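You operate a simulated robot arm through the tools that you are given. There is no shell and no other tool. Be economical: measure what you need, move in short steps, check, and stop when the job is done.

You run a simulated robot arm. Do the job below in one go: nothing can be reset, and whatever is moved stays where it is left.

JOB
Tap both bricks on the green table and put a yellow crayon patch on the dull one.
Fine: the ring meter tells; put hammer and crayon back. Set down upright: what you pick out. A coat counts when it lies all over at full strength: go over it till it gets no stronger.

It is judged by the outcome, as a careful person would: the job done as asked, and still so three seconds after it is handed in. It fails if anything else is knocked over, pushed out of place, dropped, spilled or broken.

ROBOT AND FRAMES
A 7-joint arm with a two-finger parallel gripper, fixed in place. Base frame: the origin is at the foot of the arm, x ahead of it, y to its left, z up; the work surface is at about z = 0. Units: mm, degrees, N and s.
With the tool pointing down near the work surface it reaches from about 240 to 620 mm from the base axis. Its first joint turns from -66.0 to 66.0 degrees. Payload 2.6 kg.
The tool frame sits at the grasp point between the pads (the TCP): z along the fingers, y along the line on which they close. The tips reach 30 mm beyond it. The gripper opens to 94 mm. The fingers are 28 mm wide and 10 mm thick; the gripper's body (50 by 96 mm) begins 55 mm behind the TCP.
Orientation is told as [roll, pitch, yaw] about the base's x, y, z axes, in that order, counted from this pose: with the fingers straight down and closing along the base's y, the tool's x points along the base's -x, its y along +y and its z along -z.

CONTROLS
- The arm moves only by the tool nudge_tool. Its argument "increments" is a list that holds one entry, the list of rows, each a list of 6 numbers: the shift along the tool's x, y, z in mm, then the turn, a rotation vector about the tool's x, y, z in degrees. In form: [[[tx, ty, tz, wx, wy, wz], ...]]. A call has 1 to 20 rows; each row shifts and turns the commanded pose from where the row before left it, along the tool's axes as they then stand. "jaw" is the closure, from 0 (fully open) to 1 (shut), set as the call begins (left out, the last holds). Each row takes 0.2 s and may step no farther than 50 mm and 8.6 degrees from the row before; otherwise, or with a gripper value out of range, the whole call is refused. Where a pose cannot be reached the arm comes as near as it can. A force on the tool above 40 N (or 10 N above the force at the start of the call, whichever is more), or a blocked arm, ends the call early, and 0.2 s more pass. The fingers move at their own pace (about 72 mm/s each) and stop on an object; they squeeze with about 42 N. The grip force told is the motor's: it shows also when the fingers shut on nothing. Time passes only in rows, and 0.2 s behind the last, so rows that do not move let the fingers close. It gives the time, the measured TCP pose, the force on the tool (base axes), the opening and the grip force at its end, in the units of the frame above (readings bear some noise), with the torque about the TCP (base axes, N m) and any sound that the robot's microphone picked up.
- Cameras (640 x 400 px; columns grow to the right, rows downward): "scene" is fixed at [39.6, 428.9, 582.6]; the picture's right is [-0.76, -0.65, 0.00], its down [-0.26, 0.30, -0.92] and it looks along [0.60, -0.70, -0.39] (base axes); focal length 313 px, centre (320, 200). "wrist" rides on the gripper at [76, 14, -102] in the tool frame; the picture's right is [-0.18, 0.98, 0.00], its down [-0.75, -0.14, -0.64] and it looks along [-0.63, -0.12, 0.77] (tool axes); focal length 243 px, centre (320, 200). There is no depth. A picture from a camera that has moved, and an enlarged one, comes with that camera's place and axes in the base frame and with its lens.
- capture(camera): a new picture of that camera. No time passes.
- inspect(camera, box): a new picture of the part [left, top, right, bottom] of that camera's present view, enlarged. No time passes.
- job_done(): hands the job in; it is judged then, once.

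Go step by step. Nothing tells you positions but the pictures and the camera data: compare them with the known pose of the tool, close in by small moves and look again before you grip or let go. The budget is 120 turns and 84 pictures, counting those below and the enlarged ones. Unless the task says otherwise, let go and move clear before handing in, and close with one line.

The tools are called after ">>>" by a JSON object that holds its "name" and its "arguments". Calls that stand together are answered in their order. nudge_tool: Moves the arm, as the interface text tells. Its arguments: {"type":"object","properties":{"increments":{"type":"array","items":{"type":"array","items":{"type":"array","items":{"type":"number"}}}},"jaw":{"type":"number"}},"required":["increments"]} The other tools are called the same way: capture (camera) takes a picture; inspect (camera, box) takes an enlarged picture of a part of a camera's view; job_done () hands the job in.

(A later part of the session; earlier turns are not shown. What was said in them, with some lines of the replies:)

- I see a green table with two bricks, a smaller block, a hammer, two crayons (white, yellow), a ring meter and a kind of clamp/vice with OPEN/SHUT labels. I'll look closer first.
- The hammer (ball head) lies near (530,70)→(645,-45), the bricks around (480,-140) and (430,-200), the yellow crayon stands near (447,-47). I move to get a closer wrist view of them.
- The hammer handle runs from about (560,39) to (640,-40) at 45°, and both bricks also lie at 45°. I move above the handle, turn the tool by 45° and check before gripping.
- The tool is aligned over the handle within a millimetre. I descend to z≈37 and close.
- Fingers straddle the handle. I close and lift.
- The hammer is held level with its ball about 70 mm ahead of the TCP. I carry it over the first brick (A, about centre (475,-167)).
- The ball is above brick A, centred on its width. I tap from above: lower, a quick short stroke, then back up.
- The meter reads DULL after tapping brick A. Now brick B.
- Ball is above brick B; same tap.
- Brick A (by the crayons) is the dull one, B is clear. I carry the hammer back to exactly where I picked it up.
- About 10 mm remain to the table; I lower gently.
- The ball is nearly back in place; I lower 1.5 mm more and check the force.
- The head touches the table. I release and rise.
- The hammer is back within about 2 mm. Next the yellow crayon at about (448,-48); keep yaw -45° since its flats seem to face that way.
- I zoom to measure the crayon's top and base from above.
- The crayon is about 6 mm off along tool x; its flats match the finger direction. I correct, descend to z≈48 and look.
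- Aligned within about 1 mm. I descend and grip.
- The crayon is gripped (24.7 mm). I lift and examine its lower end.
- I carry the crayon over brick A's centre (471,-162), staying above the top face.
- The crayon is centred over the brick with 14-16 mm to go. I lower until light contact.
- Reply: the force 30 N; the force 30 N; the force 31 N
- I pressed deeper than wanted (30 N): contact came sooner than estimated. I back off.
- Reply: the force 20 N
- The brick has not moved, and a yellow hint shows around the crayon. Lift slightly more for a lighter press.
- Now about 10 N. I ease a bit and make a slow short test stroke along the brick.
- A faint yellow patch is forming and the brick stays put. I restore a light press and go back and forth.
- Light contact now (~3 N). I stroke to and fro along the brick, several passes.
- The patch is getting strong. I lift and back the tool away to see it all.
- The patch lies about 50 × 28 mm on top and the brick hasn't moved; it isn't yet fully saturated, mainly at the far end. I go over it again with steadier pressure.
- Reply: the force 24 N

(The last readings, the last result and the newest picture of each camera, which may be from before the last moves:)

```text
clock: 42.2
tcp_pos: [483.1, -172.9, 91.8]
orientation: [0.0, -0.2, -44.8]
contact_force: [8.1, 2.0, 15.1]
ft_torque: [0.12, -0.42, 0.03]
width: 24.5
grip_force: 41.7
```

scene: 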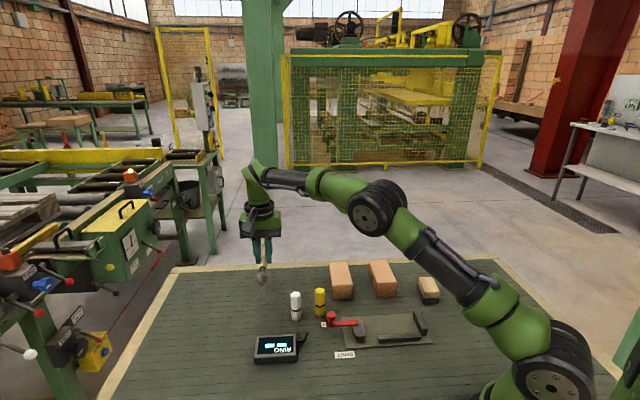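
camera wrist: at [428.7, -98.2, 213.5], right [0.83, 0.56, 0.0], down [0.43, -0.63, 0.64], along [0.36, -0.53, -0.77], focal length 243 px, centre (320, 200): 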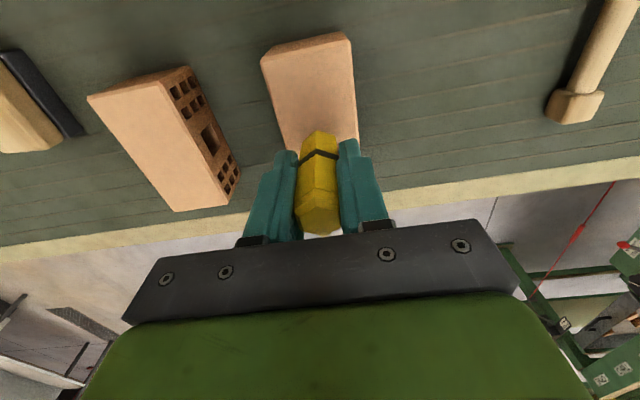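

Press is 15–20 N; ease 0.8 mm and stroke four passes.

>>> {"name": "nudge_tool", "arguments": {"increments": [[[0, 0, -0.8, 0, 0, 0], [7, 0, 0, 0, 0, 0], [7, 0, 0, 0, 0, 0], [7, 0, 0, 0, 0, 0], [7, 0, 0, 0, 0, 0], [7, 0, 0, 0, 0, 0], [-7, 0, 0, 0, 0, 0], [-7, 0, 0, 0, 0, 0], [-7, 0, 0, 0, 0, 0], [-7, 0, 0, 0, 0, 0], [-7, 0, 0, 0, 0, 0], [0, 0, 0, 0, 0, 0]]]}}

>>> {"name": "nudge_tool", "arguments": {"increments": [[[7, 0, 0.2, 0, 0, 0], [7, 0, 0, 0, 0, 0], [7, 0, 0, 0, 0, 0], [7, 0, 0, 0, 0, 0], [7, 0, 0, 0, 0, 0], [-7, 0, 0.2, 0, 0, 0], [-7, 0, 0, 0, 0, 0], [-7, 0, 0, 0, 0, 0], [-7, 0, 0, 0, 0, 0], [-7, 0, 0, 0, 0, 0], [0, 0, 0, 0, 0, 0]]]}}

>>> {"name": "inspect", "arguments": {"camera": "wrist", "box": [220, 0, 420, 170]}}

```text
clock: 44.8
tcp_pos: [481.1, -172.1, 94.1]
orientation: [0.0, 0.0, -45.0]
contact_force: [0.4, -1.1, -0.4]
ft_torque: [-0.03, -0.02, 0.03]
width: 24.6
grip_force: 42.4
```

```text
clock: 47.2
tcp_pos: [480.4, -171.9, 92.9]
orientation: [0.0, 0.0, -45.1]
contact_force: [-0.7, 0.7, 0.2]
ft_torque: [0.0, 0.0, -0.04]
width: 23.6
grip_force: 42.2
```

```text
2.35 times, centred on (320, 85) of wrist
camera zoom: at [437.3, -109.5, 194.8], right [0.83, 0.56, 0.0], down [0.43, -0.63, 0.64], along [0.36, -0.53, -0.77], focal length 571 px, centre (320, 471)
```

zoom: 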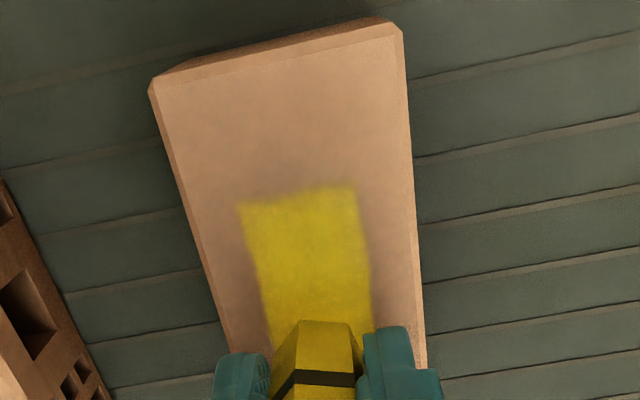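

The crayon loses contact now (it crept up a little in the grip). I lower in small steps to restore it.

>>> {"name": "nudge_tool", "arguments": {"increments": [[[0, 0, 0.6, 0, 0, 0], [0, 0, 0, 0, 0, 0]]]}}

>>> {"name": "nudge_tool", "arguments": {"increments": [[[0, 0, 0.6, 0, 0, 0], [0, 0, 0, 0, 0, 0]]]}}

```text
clock: 47.8
tcp_pos: [480.9, -171.5, 92.6]
orientation: [0.1, 0.0, -44.9]
contact_force: [0.5, 0.1, 1.4]
ft_torque: [0.0, -0.01, -0.03]
width: 23.6
grip_force: 41.7
```

```text
clock: 48.4
tcp_pos: [480.6, -171.0, 92.2]
orientation: [0.0, 0.1, -45.0]
contact_force: [0.1, 0.7, 0.7]
ft_torque: [0.02, 0.02, -0.01]
width: 22.8
grip_force: 41.9
```

The opening is changing (22.8 mm), so I check how the crayon sits in the fingers.

>>> {"name": "inspect", "arguments": {"camera": "scene", "box": [300, 230, 390, 310]}}

>>> {"name": "inspect", "arguments": {"camera": "wrist", "box": [250, 100, 390, 240]}}

```text
5.00 times, centred on (345, 270) of scene
camera zoom: at [39.6, 428.9, 582.6], right [-0.76, -0.65, 0.0], down [-0.26, 0.3, -0.92], along [0.6, -0.7, -0.39], focal length 1565 px, centre (195, -150)
```

zoom: 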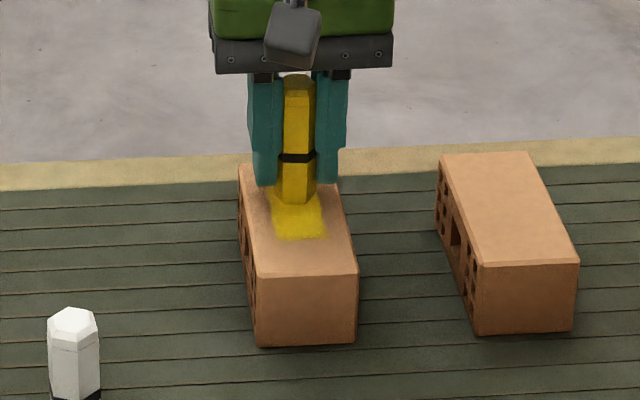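

```text
2.86 times, centred on (320, 170) of wrist
camera zoom: at [437.9, -108.3, 193.7], right [0.83, 0.56, 0.0], down [0.43, -0.63, 0.64], along [0.36, -0.53, -0.77], focal length 693 px, centre (320, 286)
```

zoom: 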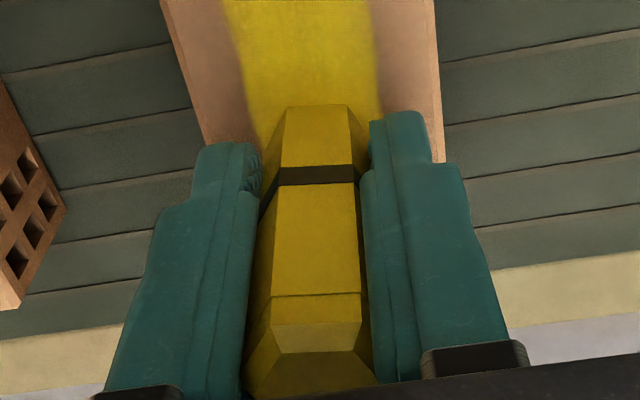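

The crayon has only turned about its own axis toward a snugger hold and crept up a few mm; it's still upright. I continue to press lightly.

>>> {"name": "nudge_tool", "arguments": {"increments": [[[0, 0, 0.6, 0, 0, 0], [0, 0, 0, 0, 0, 0]]]}}

>>> {"name": "nudge_tool", "arguments": {"increments": [[[0, 0, 0.6, 0, 0, 0], [0, 0, 0, 0, 0, 0]]]}}

```text
clock: 49.0
tcp_pos: [480.3, -172.0, 90.8]
orientation: [0.1, 0.0, -45.1]
contact_force: [-2.0, 2.3, 7.1]
ft_torque: [0.03, -0.01, -0.01]
width: 21.8
grip_force: 42.5
```

```text
clock: 49.6
tcp_pos: [481.4, -172.1, 89.8]
orientation: [0.1, 0.0, -45.0]
contact_force: [-3.8, 4.2, 15.3]
ft_torque: [0.12, 0.19, -0.02]
width: 21.6
grip_force: 41.8
```

It settled at 21.6 mm across the flats, pressing 15 N. More passes.

>>> {"name": "nudge_tool", "arguments": {"increments": [[[7, 0, -0.4, 0, 0, 0], [7, 0, 0, 0, 0, 0], [7, 0, 0, 0, 0, 0], [7, 0, 0, 0, 0, 0], [7, 0, 0, 0, 0, 0], [-7, 0, 0, 0, 0, 0], [-7, 0, 0, 0, 0, 0], [-7, 0, 0, 0, 0, 0], [-7, 0, 0, 0, 0, 0], [-7, 0, 0, 0, 0, 0], [0, 0, 0, 0, 0, 0]]]}}

>>> {"name": "nudge_tool", "arguments": {"increments": [[[0, 0, 0.4, 0, 0, 0], [7, 0, 0, 0, 0, 0], [7, 0, 0, 0, 0, 0], [7, 0, 0, 0, 0, 0], [7, 0, 0, 0, 0, 0], [7, 0, 0, 0, 0, 0], [-7, 0, 0, 0, 0, 0], [-7, 0, 0, 0, 0, 0], [-7, 0, 0, 0, 0, 0], [-7, 0, 0, 0, 0, 0], [-7, 0, 0, 0, 0, 0], [0, 0, 0, 0, 0, 0]]]}}

>>> {"name": "nudge_tool", "arguments": {"increments": [[[0, 0, -20, 0, 0, 0], [-30, 0, 0, 0, 0, 0], [-20, 0, 0, 0, 0, 0], [0, 0, 0, 0, 0, 0]]]}}

>>> {"name": "inspect", "arguments": {"camera": "wrist", "box": [220, 0, 420, 170]}}

>>> {"name": "inspect", "arguments": {"camera": "scene", "box": [270, 230, 390, 310]}}

```text
clock: 52.0
tcp_pos: [479.6, -171.8, 91.2]
orientation: [0.1, 0.0, -45.0]
contact_force: [-0.2, -0.2, -0.1]
ft_torque: [0.03, 0.0, 0.0]
width: 21.8
grip_force: 42.1
```

```text
clock: 54.6
tcp_pos: [481.4, -171.4, 90.6]
orientation: [0.1, -0.2, -45.0]
contact_force: [-7.3, 7.4, 26.2]
ft_torque: [0.31, 0.26, 0.02]
width: 21.9
grip_force: 41.8
```

```text
clock: 55.6
tcp_pos: [516.4, -208.0, 108.9]
orientation: [-0.1, -0.1, -45.0]
contact_force: [-0.5, -0.6, -0.2]
ft_torque: [0.03, -0.01, -0.02]
width: 21.9
grip_force: 42.1
```

```text
2.35 times, centred on (320, 85) of wrist
camera zoom: at [473.3, -144.3, 211.3], right [0.83, 0.56, 0.0], down [0.43, -0.63, 0.64], along [0.36, -0.53, -0.77], focal length 571 px, centre (320, 471)
```

zoom: 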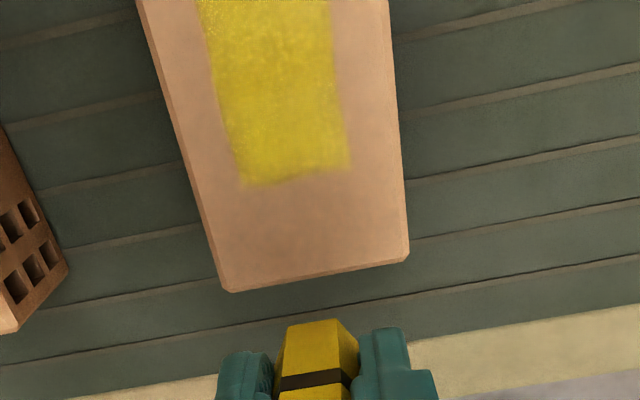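

```text
5.00 times, centred on (330, 270) of scene
camera zoom: at [39.6, 428.9, 582.6], right [-0.76, -0.65, 0.0], down [-0.26, 0.3, -0.92], along [0.6, -0.7, -0.39], focal length 1565 px, centre (270, -150)
```

zoom: 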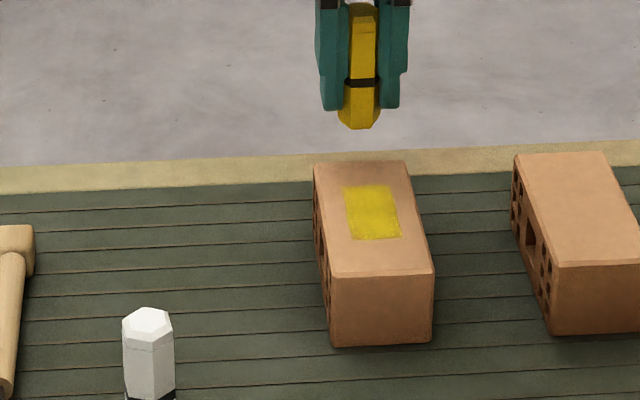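

The patch looks more solid. One more round with the far end included, then compare to see if it gets any stronger.

>>> {"name": "inspect", "arguments": {"camera": "scene", "box": [325, 255, 365, 285]}}

>>> {"name": "nudge_tool", "arguments": {"increments": [[[30, 0, 0, 0, 0, 0], [20, 0, 0, 0, 0, 0], [0, 0, 18, 0, 0, 0], [0, 0, 1.5, 0, 0, 0], [7, 0, 0, 0, 0, 0], [7, 0, 0, 0, 0, 0], [7, 0, 0, 0, 0, 0], [7, 0, 0, 0, 0, 0], [7, 0, 0, 0, 0, 0], [0, 0, 0, 0, 0, 0]]]}}

>>> {"name": "nudge_tool", "arguments": {"increments": [[[-7, 0, 0.3, 0, 0, 0], [-7, 0, 0, 0, 0, 0], [-7, 0, 0, 0, 0, 0], [-7, 0, 0, 0, 0, 0], [-7, 0, 0, 0, 0, 0], [0, 0, 0, 0, 0, 0]]]}}

```text
13.33 times, centred on (345, 270) of scene
camera zoom: at [39.6, 428.9, 582.6], right [-0.76, -0.65, 0.0], down [-0.26, 0.3, -0.92], along [0.6, -0.7, -0.39], focal length 4174 px, centre (-13, -733)
```

zoom: 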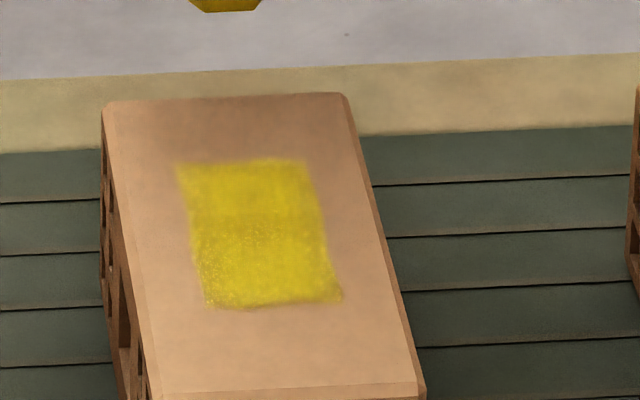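

```text
clock: 57.8
tcp_pos: [455.8, -147.2, 90.4]
orientation: [0.1, 0.0, -44.9]
contact_force: [-0.2, -0.1, -1.5]
ft_torque: [-0.01, 0.0, 0.01]
width: 21.5
grip_force: 42.2
```

```text
clock: 59.2
tcp_pos: [481.0, -172.7, 90.8]
orientation: [0.1, -0.2, -45.1]
contact_force: [-4.4, 4.4, 13.9]
ft_torque: [0.08, 0.07, -0.03]
width: 21.9
grip_force: 42.0
```

The near end isn't being pressed; I add a slight ramp so contact is kept along the whole stroke.

>>> {"name": "nudge_tool", "arguments": {"increments": [[[7, 0, 0.2, 0, 0, 0], [7, 0, 0.2, 0, 0, 0], [7, 0, 0.2, 0, 0, 0], [7, 0, 0.2, 0, 0, 0], [7, 0, 0.2, 0, 0, 0], [0, 0, 0, 0, 0, 0]]]}}

>>> {"name": "nudge_tool", "arguments": {"increments": [[[-7, 0, -0.2, 0, 0, 0], [-7, 0, -0.2, 0, 0, 0], [-7, 0, -0.2, 0, 0, 0], [-7, 0, -0.2, 0, 0, 0], [-7, 0, -0.2, 0, 0, 0], [7, 0, 0.2, 0, 0, 0], [7, 0, 0.2, 0, 0, 0], [7, 0, 0.2, 0, 0, 0], [7, 0, 0.2, 0, 0, 0], [7, 0, 0.2, 0, 0, 0], [0, 0, 0, 0, 0, 0]]]}}

```text
clock: 60.6
tcp_pos: [456.2, -147.7, 90.3]
orientation: [-0.1, -0.1, -45.0]
contact_force: [4.6, -4.7, 12.3]
ft_torque: [-0.19, -0.19, -0.02]
width: 21.8
grip_force: 42.1
```

```text
clock: 63.0
tcp_pos: [456.8, -147.9, 90.5]
orientation: [0.0, -0.1, -45.0]
contact_force: [3.5, -3.8, 10.2]
ft_torque: [-0.18, -0.13, 0.0]
width: 21.9
grip_force: 42.3
```

Contact held at 10–14 N at both ends. Two more passes, then lift and compare.

>>> {"name": "nudge_tool", "arguments": {"increments": [[[-7, 0, -0.2, 0, 0, 0], [-7, 0, -0.2, 0, 0, 0], [-7, 0, -0.2, 0, 0, 0], [-7, 0, -0.2, 0, 0, 0], [-7, 0, -0.2, 0, 0, 0], [7, 0, 0.2, 0, 0, 0], [7, 0, 0.2, 0, 0, 0], [7, 0, 0.2, 0, 0, 0], [7, 0, 0.2, 0, 0, 0], [7, 0, 0.2, 0, 0, 0], [-7, 0, -0.2, 0, 0, 0], [-7, 0, -0.2, 0, 0, 0], [-7, 0, -0.2, 0, 0, 0], [-7, 0, -0.2, 0, 0, 0], [-7, 0, -0.2, 0, 0, 0], [0, 0, -20, 0, 0, 0], [-30, 0, 0, 0, 0, 0], [-20, 0, 0, 0, 0, 0], [0, 0, 0, 0, 0, 0]]]}}

>>> {"name": "inspect", "arguments": {"camera": "scene", "box": [325, 255, 365, 285]}}

>>> {"name": "inspect", "arguments": {"camera": "wrist", "box": [220, 0, 420, 170]}}

```text
clock: 67.0
tcp_pos: [516.5, -206.1, 108.3]
orientation: [-0.1, 0.0, -45.0]
contact_force: [0.4, -1.0, -0.1]
ft_torque: [-0.05, -0.01, -0.02]
width: 22.0
grip_force: 42.4
```

```text
13.33 times, centred on (345, 270) of scene
camera zoom: at [39.6, 428.9, 582.6], right [-0.76, -0.65, 0.0], down [-0.26, 0.3, -0.92], along [0.6, -0.7, -0.39], focal length 4174 px, centre (-13, -733)
```

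zoom: 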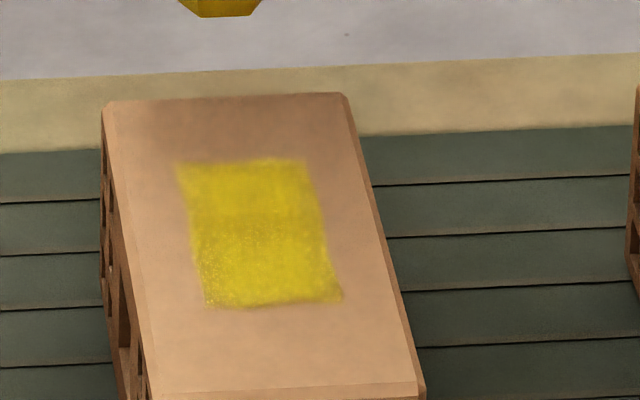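

```text
2.35 times, centred on (320, 85) of wrist
camera zoom: at [473.3, -143.0, 210.2], right [0.83, 0.56, 0.0], down [0.43, -0.63, 0.64], along [0.36, -0.53, -0.77], focal length 571 px, centre (320, 471)
```

zoom: 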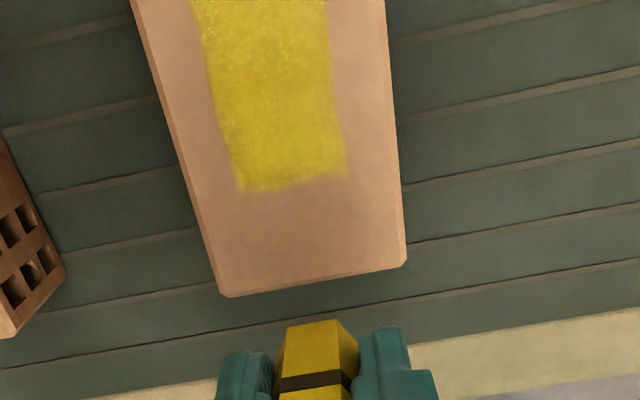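

It's now even; a last round to confirm it gets no stronger.

>>> {"name": "nudge_tool", "arguments": {"increments": [[[30, 0, 0, 0, 0, 0], [20, 0, 0, 0, 0, 0], [0, 0, 18, 0, 0, 0], [0, 0, 2.1, 0, 0, 0], [7, 0, 0.2, 0, 0, 0], [7, 0, 0.2, 0, 0, 0], [7, 0, 0.2, 0, 0, 0], [7, 0, 0.2, 0, 0, 0], [7, 0, 0.2, 0, 0, 0], [0, 0, 0, 0, 0, 0]]]}}

>>> {"name": "nudge_tool", "arguments": {"increments": [[[-7, 0, -0.2, 0, 0, 0], [-7, 0, -0.2, 0, 0, 0], [-7, 0, -0.2, 0, 0, 0], [-7, 0, -0.2, 0, 0, 0], [-7, 0, -0.2, 0, 0, 0], [7, 0, 0.2, 0, 0, 0], [7, 0, 0.2, 0, 0, 0], [7, 0, 0.2, 0, 0, 0], [7, 0, 0.2, 0, 0, 0], [7, 0, 0.2, 0, 0, 0], [-7, 0, -0.2, 0, 0, 0], [-7, 0, -0.2, 0, 0, 0], [-7, 0, -0.2, 0, 0, 0], [-7, 0, -0.2, 0, 0, 0], [-7, 0, -0.2, 0, 0, 0], [0, 0, 0, 0, 0, 0]]]}}

>>> {"name": "nudge_tool", "arguments": {"increments": [[[0, 0, -20, 0, 0, 0], [-30, 0, 0, 0, 0, 0], [-20, 0, 0, 0, 0, 0], [0, 0, 0, 0, 0, 0]]]}}

>>> {"name": "inspect", "arguments": {"camera": "scene", "box": [325, 255, 365, 285]}}

>>> {"name": "inspect", "arguments": {"camera": "scene", "box": [310, 210, 370, 270]}}

```text
clock: 69.2
tcp_pos: [457.4, -147.2, 89.2]
orientation: [0.1, -0.4, -45.0]
contact_force: [6.4, -7.9, 21.8]
ft_torque: [-0.29, -0.29, 0.0]
width: 21.7
grip_force: 42.1
```

```text
clock: 72.6
tcp_pos: [479.7, -173.3, 89.6]
orientation: [0.0, 0.1, -45.0]
contact_force: [-2.9, 3.1, 9.1]
ft_torque: [0.05, 0.06, -0.01]
width: 21.9
grip_force: 42.9
```

```text
clock: 73.6
tcp_pos: [517.6, -206.8, 110.6]
orientation: [0.0, 0.1, -45.0]
contact_force: [-0.3, 0.1, -0.8]
ft_torque: [0.03, -0.03, -0.03]
width: 21.7
grip_force: 41.9
```

```text
13.33 times, centred on (345, 270) of scene
camera zoom: at [39.6, 428.9, 582.6], right [-0.76, -0.65, 0.0], down [-0.26, 0.3, -0.92], along [0.6, -0.7, -0.39], focal length 4174 px, centre (-13, -733)
```

zoom: 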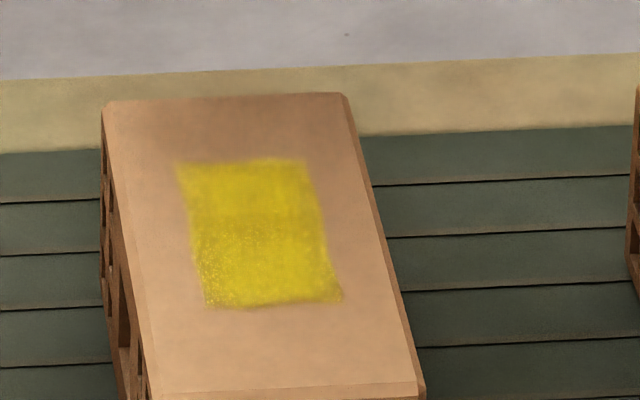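

```text
6.67 times, centred on (340, 240) of scene
camera zoom: at [39.6, 428.9, 582.6], right [-0.76, -0.65, 0.0], down [-0.26, 0.3, -0.92], along [0.6, -0.7, -0.39], focal length 2087 px, centre (187, -67)
```

zoom: 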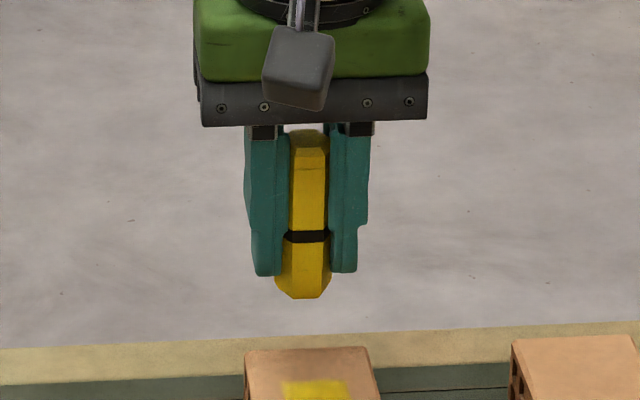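

The patch no longer changes, so it's at full strength; the crayon is upright in the grip. I return it above its place.

>>> {"name": "nudge_tool", "arguments": {"increments": [[[0, 0, -20, 0, 0, 0], [33.54, 12.98, 0, 0, 0, 0], [33.54, 12.98, 0, 0, 0, 0], [33.54, 12.98, 0, 0, 0, 0], [33.54, 12.98, 0, 0, 0, 0], [33.54, 12.98, 0, 0, 0, 0], [0, 0, 40, 0, 0, 0], [0, 0, 25, 0, 0, 0], [0, 0, 0, 0, 0, 0]]]}}

>>> {"name": "inspect", "arguments": {"camera": "scene", "box": [280, 240, 370, 330]}}

>>> {"name": "capture", "arguments": {"camera": "wrist"}}

```text
clock: 75.6
tcp_pos: [443.2, -44.2, 64.6]
orientation: [0.0, 0.0, -45.0]
contact_force: [-1.0, -0.4, -1.2]
ft_torque: [-0.01, 0.01, -0.02]
width: 21.7
grip_force: 42.3
```

```text
4.44 times, centred on (325, 285) of scene
camera zoom: at [39.6, 428.9, 582.6], right [-0.76, -0.65, 0.0], down [-0.26, 0.3, -0.92], along [0.6, -0.7, -0.39], focal length 1391 px, centre (298, -178)
```

zoom: 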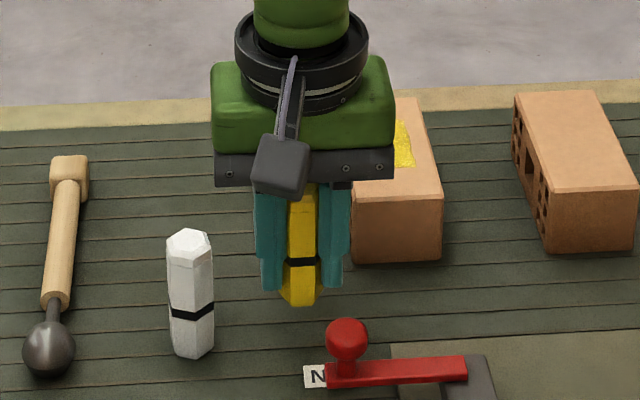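

```text
33 pictures are left
camera wrist: at [399.9, 19.9, 167.3], right [0.83, 0.56, 0.0], down [0.43, -0.63, 0.64], along [0.36, -0.53, -0.77], focal length 243 px, centre (320, 200)
```

wrist: 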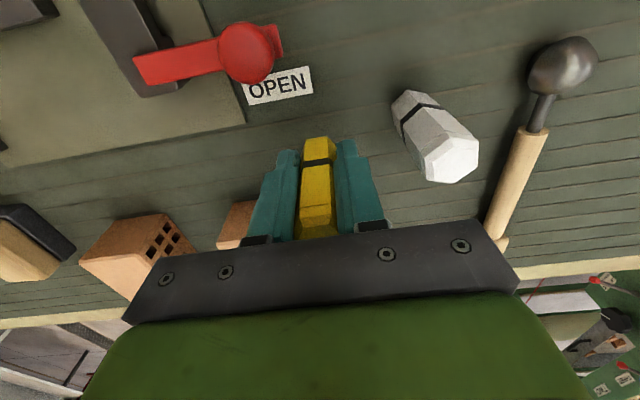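

I lower until it nearly touches, then in small steps.

>>> {"name": "nudge_tool", "arguments": {"increments": [[[0, 0, 12, 0, 0, 0], [0, 0, 6, 0, 0, 0], [0, 0, 1, 0, 0, 0], [0, 0, 0, 0, 0, 0]]]}}

>>> {"name": "nudge_tool", "arguments": {"increments": [[[0, 0, 1, 0, 0, 0], [0, 0, 0, 0, 0, 0]]]}}

>>> {"name": "nudge_tool", "arguments": {"increments": [[[0, 0, 0.7, 0, 0, 0], [0, 0, 0, 0, 0, 0]]]}}

```text
clock: 76.6
tcp_pos: [444.4, -44.1, 45.6]
orientation: [0.0, 0.0, -45.0]
contact_force: [0.0, -0.1, -1.0]
ft_torque: [0.0, 0.02, -0.03]
width: 21.9
grip_force: 41.1
```

```text
clock: 77.2
tcp_pos: [443.5, -43.9, 45.4]
orientation: [0.0, 0.0, -45.0]
contact_force: [-0.6, 0.6, -0.7]
ft_torque: [-0.01, 0.0, 0.0]
width: 21.8
grip_force: 41.9
```

```text
clock: 77.8
tcp_pos: [442.9, -43.3, 42.9]
orientation: [0.0, 0.0, -45.1]
contact_force: [0.3, 1.0, 0.0]
ft_torque: [-0.03, 0.01, -0.05]
width: 21.7
grip_force: 41.9
```

>>> {"name": "nudge_tool", "arguments": {"increments": [[[0, 0, 0.7, 0, 0, 0], [0, 0, 0, 0, 0, 0]]]}}

>>> {"name": "nudge_tool", "arguments": {"increments": [[[0, 0, 0.7, 0, 0, 0], [0, 0, 0, 0, 0, 0]]]}}

>>> {"name": "inspect", "arguments": {"camera": "scene", "box": [280, 240, 370, 330]}}

```text
clock: 78.4
tcp_pos: [441.7, -43.1, 44.2]
orientation: [0.0, 0.0, -45.1]
contact_force: [-0.9, 1.2, -0.5]
ft_torque: [-0.03, -0.03, 0.01]
width: 22.2
grip_force: 42.0
```

```text
clock: 79.0
tcp_pos: [442.9, -43.1, 43.3]
orientation: [0.1, -0.1, -44.9]
contact_force: [-0.5, 0.0, -0.3]
ft_torque: [0.0, 0.01, 0.01]
width: 21.9
grip_force: 41.6
```

```text
4.44 times, centred on (325, 285) of scene
camera zoom: at [39.6, 428.9, 582.6], right [-0.76, -0.65, 0.0], down [-0.26, 0.3, -0.92], along [0.6, -0.7, -0.39], focal length 1391 px, centre (298, -178)
```

zoom: 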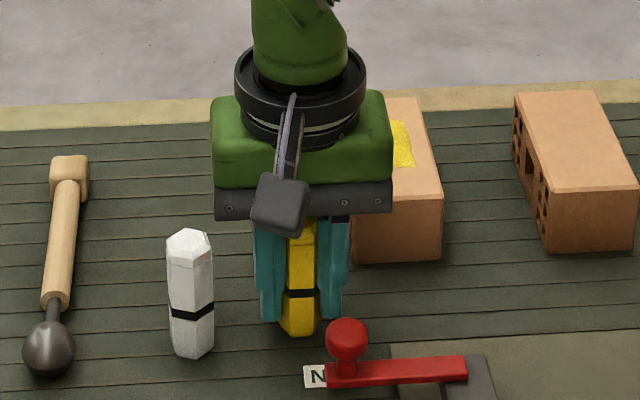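

Still just above the table; a few more small steps.

>>> {"name": "nudge_tool", "arguments": {"increments": [[[0, 0, 0.7, 0, 0, 0], [0, 0, 0, 0, 0, 0]]]}}

>>> {"name": "nudge_tool", "arguments": {"increments": [[[0, 0, 0.7, 0, 0, 0], [0, 0, 0, 0, 0, 0]]]}}

>>> {"name": "nudge_tool", "arguments": {"increments": [[[0, 0, 0.5, 0, 0, 0], [0, 0, 0, 0, 0, 0]]]}}

```text
clock: 79.6
tcp_pos: [443.3, -43.2, 43.4]
orientation: [0.0, 0.0, -45.0]
contact_force: [-0.4, 0.1, 0.0]
ft_torque: [-0.03, 0.01, -0.04]
width: 21.7
grip_force: 42.5
```

```text
clock: 80.2
tcp_pos: [444.0, -43.5, 42.3]
orientation: [0.1, 0.0, -45.0]
contact_force: [-0.1, 0.2, -0.2]
ft_torque: [0.0, 0.02, 0.0]
width: 22.0
grip_force: 41.6
```

```text
clock: 80.8
tcp_pos: [442.6, -43.7, 42.5]
orientation: [-0.1, 0.1, -45.0]
contact_force: [0.1, -0.1, -0.5]
ft_torque: [0.01, 0.02, -0.03]
width: 21.7
grip_force: 42.0
```

>>> {"name": "nudge_tool", "arguments": {"increments": [[[0, 0, 0.7, 0, 0, 0], [0, 0, 0, 0, 0, 0]]]}}

>>> {"name": "nudge_tool", "arguments": {"increments": [[[0, 0, 0.5, 0, 0, 0], [0, 0, 0, 0, 0, 0]]]}}

>>> {"name": "inspect", "arguments": {"camera": "scene", "box": [290, 280, 350, 325]}}

```text
clock: 81.4
tcp_pos: [443.2, -43.5, 40.3]
orientation: [0.0, 0.0, -44.9]
contact_force: [0.9, 0.1, -0.7]
ft_torque: [0.05, 0.01, -0.01]
width: 21.7
grip_force: 42.6
```

```text
clock: 82.0
tcp_pos: [442.1, -44.0, 39.6]
orientation: [0.0, 0.0, -44.9]
contact_force: [-0.1, 0.4, 0.1]
ft_torque: [-0.01, 0.02, -0.02]
width: 21.8
grip_force: 41.7
```

```text
8.89 times, centred on (320, 302) of scene
camera zoom: at [39.6, 428.9, 582.6], right [-0.76, -0.65, 0.0], down [-0.26, 0.3, -0.92], along [0.6, -0.7, -0.39], focal length 2782 px, centre (320, -711)
```

zoom: 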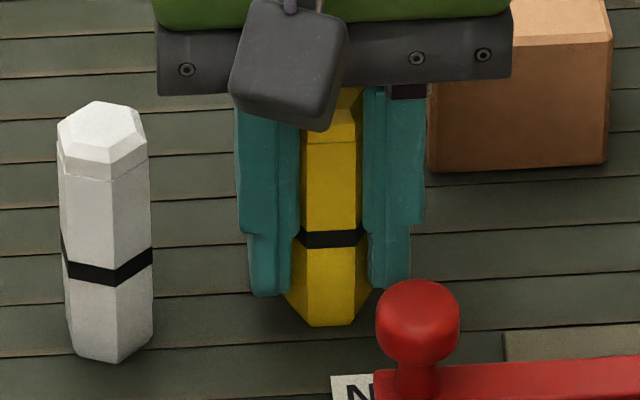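

Nearly there; continue until the force shows contact.

>>> {"name": "nudge_tool", "arguments": {"increments": [[[0, 0, 0.7, 0, 0, 0], [0, 0, 0, 0, 0, 0]]]}}

>>> {"name": "nudge_tool", "arguments": {"increments": [[[0, 0, 0.7, 0, 0, 0], [0, 0, 0, 0, 0, 0]]]}}

>>> {"name": "nudge_tool", "arguments": {"increments": [[[0, 0, 0.5, 0, 0, 0], [0, 0, 0, 0, 0, 0]]]}}

```text
clock: 82.6
tcp_pos: [444.3, -43.4, 39.8]
orientation: [0.0, 0.0, -45.0]
contact_force: [-1.1, 0.8, 6.3]
ft_torque: [-0.04, -0.02, -0.01]
width: 21.7
grip_force: 41.8
```

```text
clock: 83.2
tcp_pos: [443.8, -43.9, 40.7]
orientation: [0.1, -0.2, -45.0]
contact_force: [-4.4, -1.2, 16.1]
ft_torque: [-0.17, 0.05, -0.04]
width: 21.7
grip_force: 41.8
```

```text
clock: 83.8
tcp_pos: [444.0, -43.4, 39.3]
orientation: [0.2, -0.2, -44.9]
contact_force: [-4.4, -2.5, 28.2]
ft_torque: [-0.12, 0.1, -0.01]
width: 21.9
grip_force: 42.3
```

Contact reached; I ease back 1.4 mm so that it's only just standing before release.

>>> {"name": "nudge_tool", "arguments": {"increments": [[[0, 0, -1.5, 0, 0, 0], [0, 0, 0, 0, 0, 0]]]}}

```text
clock: 84.4
tcp_pos: [443.6, -43.1, 39.4]
orientation: [-0.1, 0.0, -45.0]
contact_force: [3.0, -4.4, 10.1]
ft_torque: [-0.22, -0.22, 0.0]
width: 21.7
grip_force: 41.7
```

>>> {"name": "nudge_tool", "arguments": {"increments": [[[0, 0, -0.7, 0, 0, 0], [0, 0, 0, 0, 0, 0]]]}}

>>> {"name": "nudge_tool", "arguments": {"increments": [[[0, 0, 0, 0, 0, 0], [0, 0, 0, 0, 0, 0], [0, 0, 0, 0, 0, 0]]], "jaw": 0.5}}

>>> {"name": "inspect", "arguments": {"camera": "scene", "box": [290, 270, 350, 325]}}

```text
clock: 85.0
tcp_pos: [443.0, -41.3, 39.3]
orientation: [-0.1, 0.2, -45.0]
contact_force: [0.1, 0.5, 0.2]
ft_torque: [0.01, -0.05, 0.0]
width: 21.8
grip_force: 42.0
```

```text
clock: 85.8
tcp_pos: [444.7, -43.1, 40.4]
orientation: [0.1, 0.1, -44.9]
contact_force: [-0.4, 0.2, 0.0]
ft_torque: [0.0, 0.0, -0.03]
width: 47.3
grip_force: 0.0
```

```text
7.27 times, centred on (320, 298) of scene
camera zoom: at [39.6, 428.9, 582.6], right [-0.76, -0.65, 0.0], down [-0.26, 0.3, -0.92], along [0.6, -0.7, -0.39], focal length 2277 px, centre (320, -509)
```

zoom: 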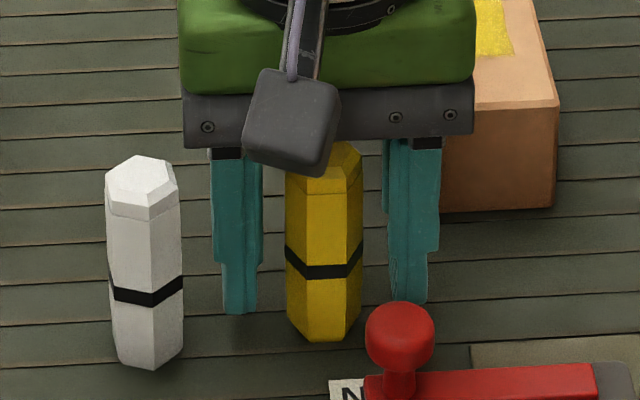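

The crayon stands upright on its own. I rise straight up and check everything.

>>> {"name": "nudge_tool", "arguments": {"increments": [[[0, 0, -15, 0, 0, 0], [0, 0, -30, 0, 0, 0], [0, 0, -40, 0, 0, 0], [0, 0, -40, 0, 0, 0], [-30, 0, -30, 0, 0, 0], [0, 0, 0, 0, 0, 0]]]}}

>>> {"name": "inspect", "arguments": {"camera": "scene", "box": [240, 250, 450, 380]}}

>>> {"name": "inspect", "arguments": {"camera": "scene", "box": [325, 255, 365, 285]}}

```text
clock: 87.2
tcp_pos: [465.6, -65.0, 193.8]
orientation: [0.0, 0.0, -45.0]
contact_force: [0.6, -0.6, 1.1]
ft_torque: [0.03, -0.02, 0.03]
width: 46.8
grip_force: 0.1
```

```text
3.05 times, centred on (345, 315) of scene
camera zoom: at [39.6, 428.9, 582.6], right [-0.76, -0.65, 0.0], down [-0.26, 0.3, -0.92], along [0.6, -0.7, -0.39], focal length 954 px, centre (244, -150)
```

zoom: 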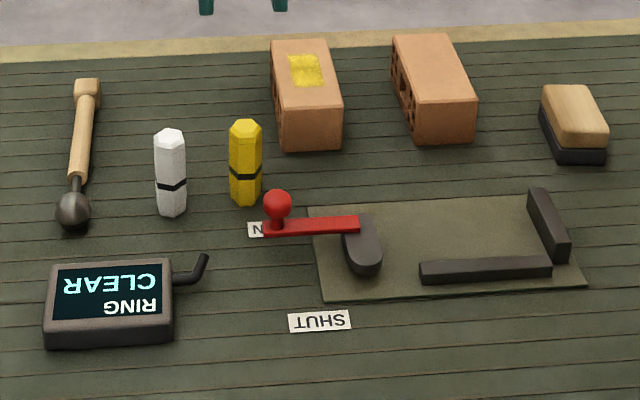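

```text
13.33 times, centred on (345, 270) of scene
camera zoom: at [39.6, 428.9, 582.6], right [-0.76, -0.65, 0.0], down [-0.26, 0.3, -0.92], along [0.6, -0.7, -0.39], focal length 4174 px, centre (-13, -733)
```

zoom: 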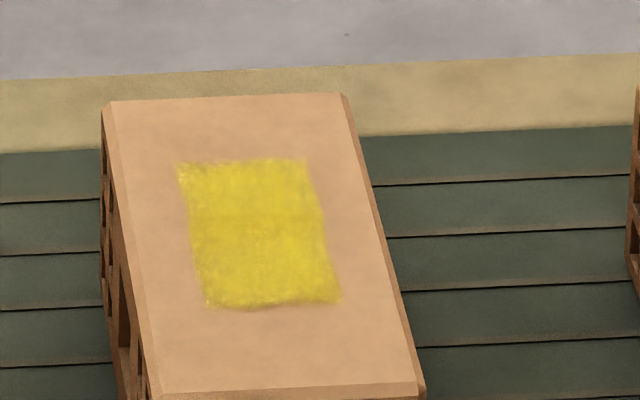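

Only brick A, the dull one, carries the yellow patch. The hammer and crayon are back, the crayon upright, and nothing else has moved, so I hand in.

>>> {"name": "job_done", "arguments": {}}

```text
The job is handed in.
```

I tapped both bricks. The ring meter read DULL for the one nearer the crayons and CLEAR for the other. The dull one now has an even yellow patch on its top that got no stronger with the last passes. The hammer is back within about 2 mm of where it lay, and the yellow crayon stands upright in its place.
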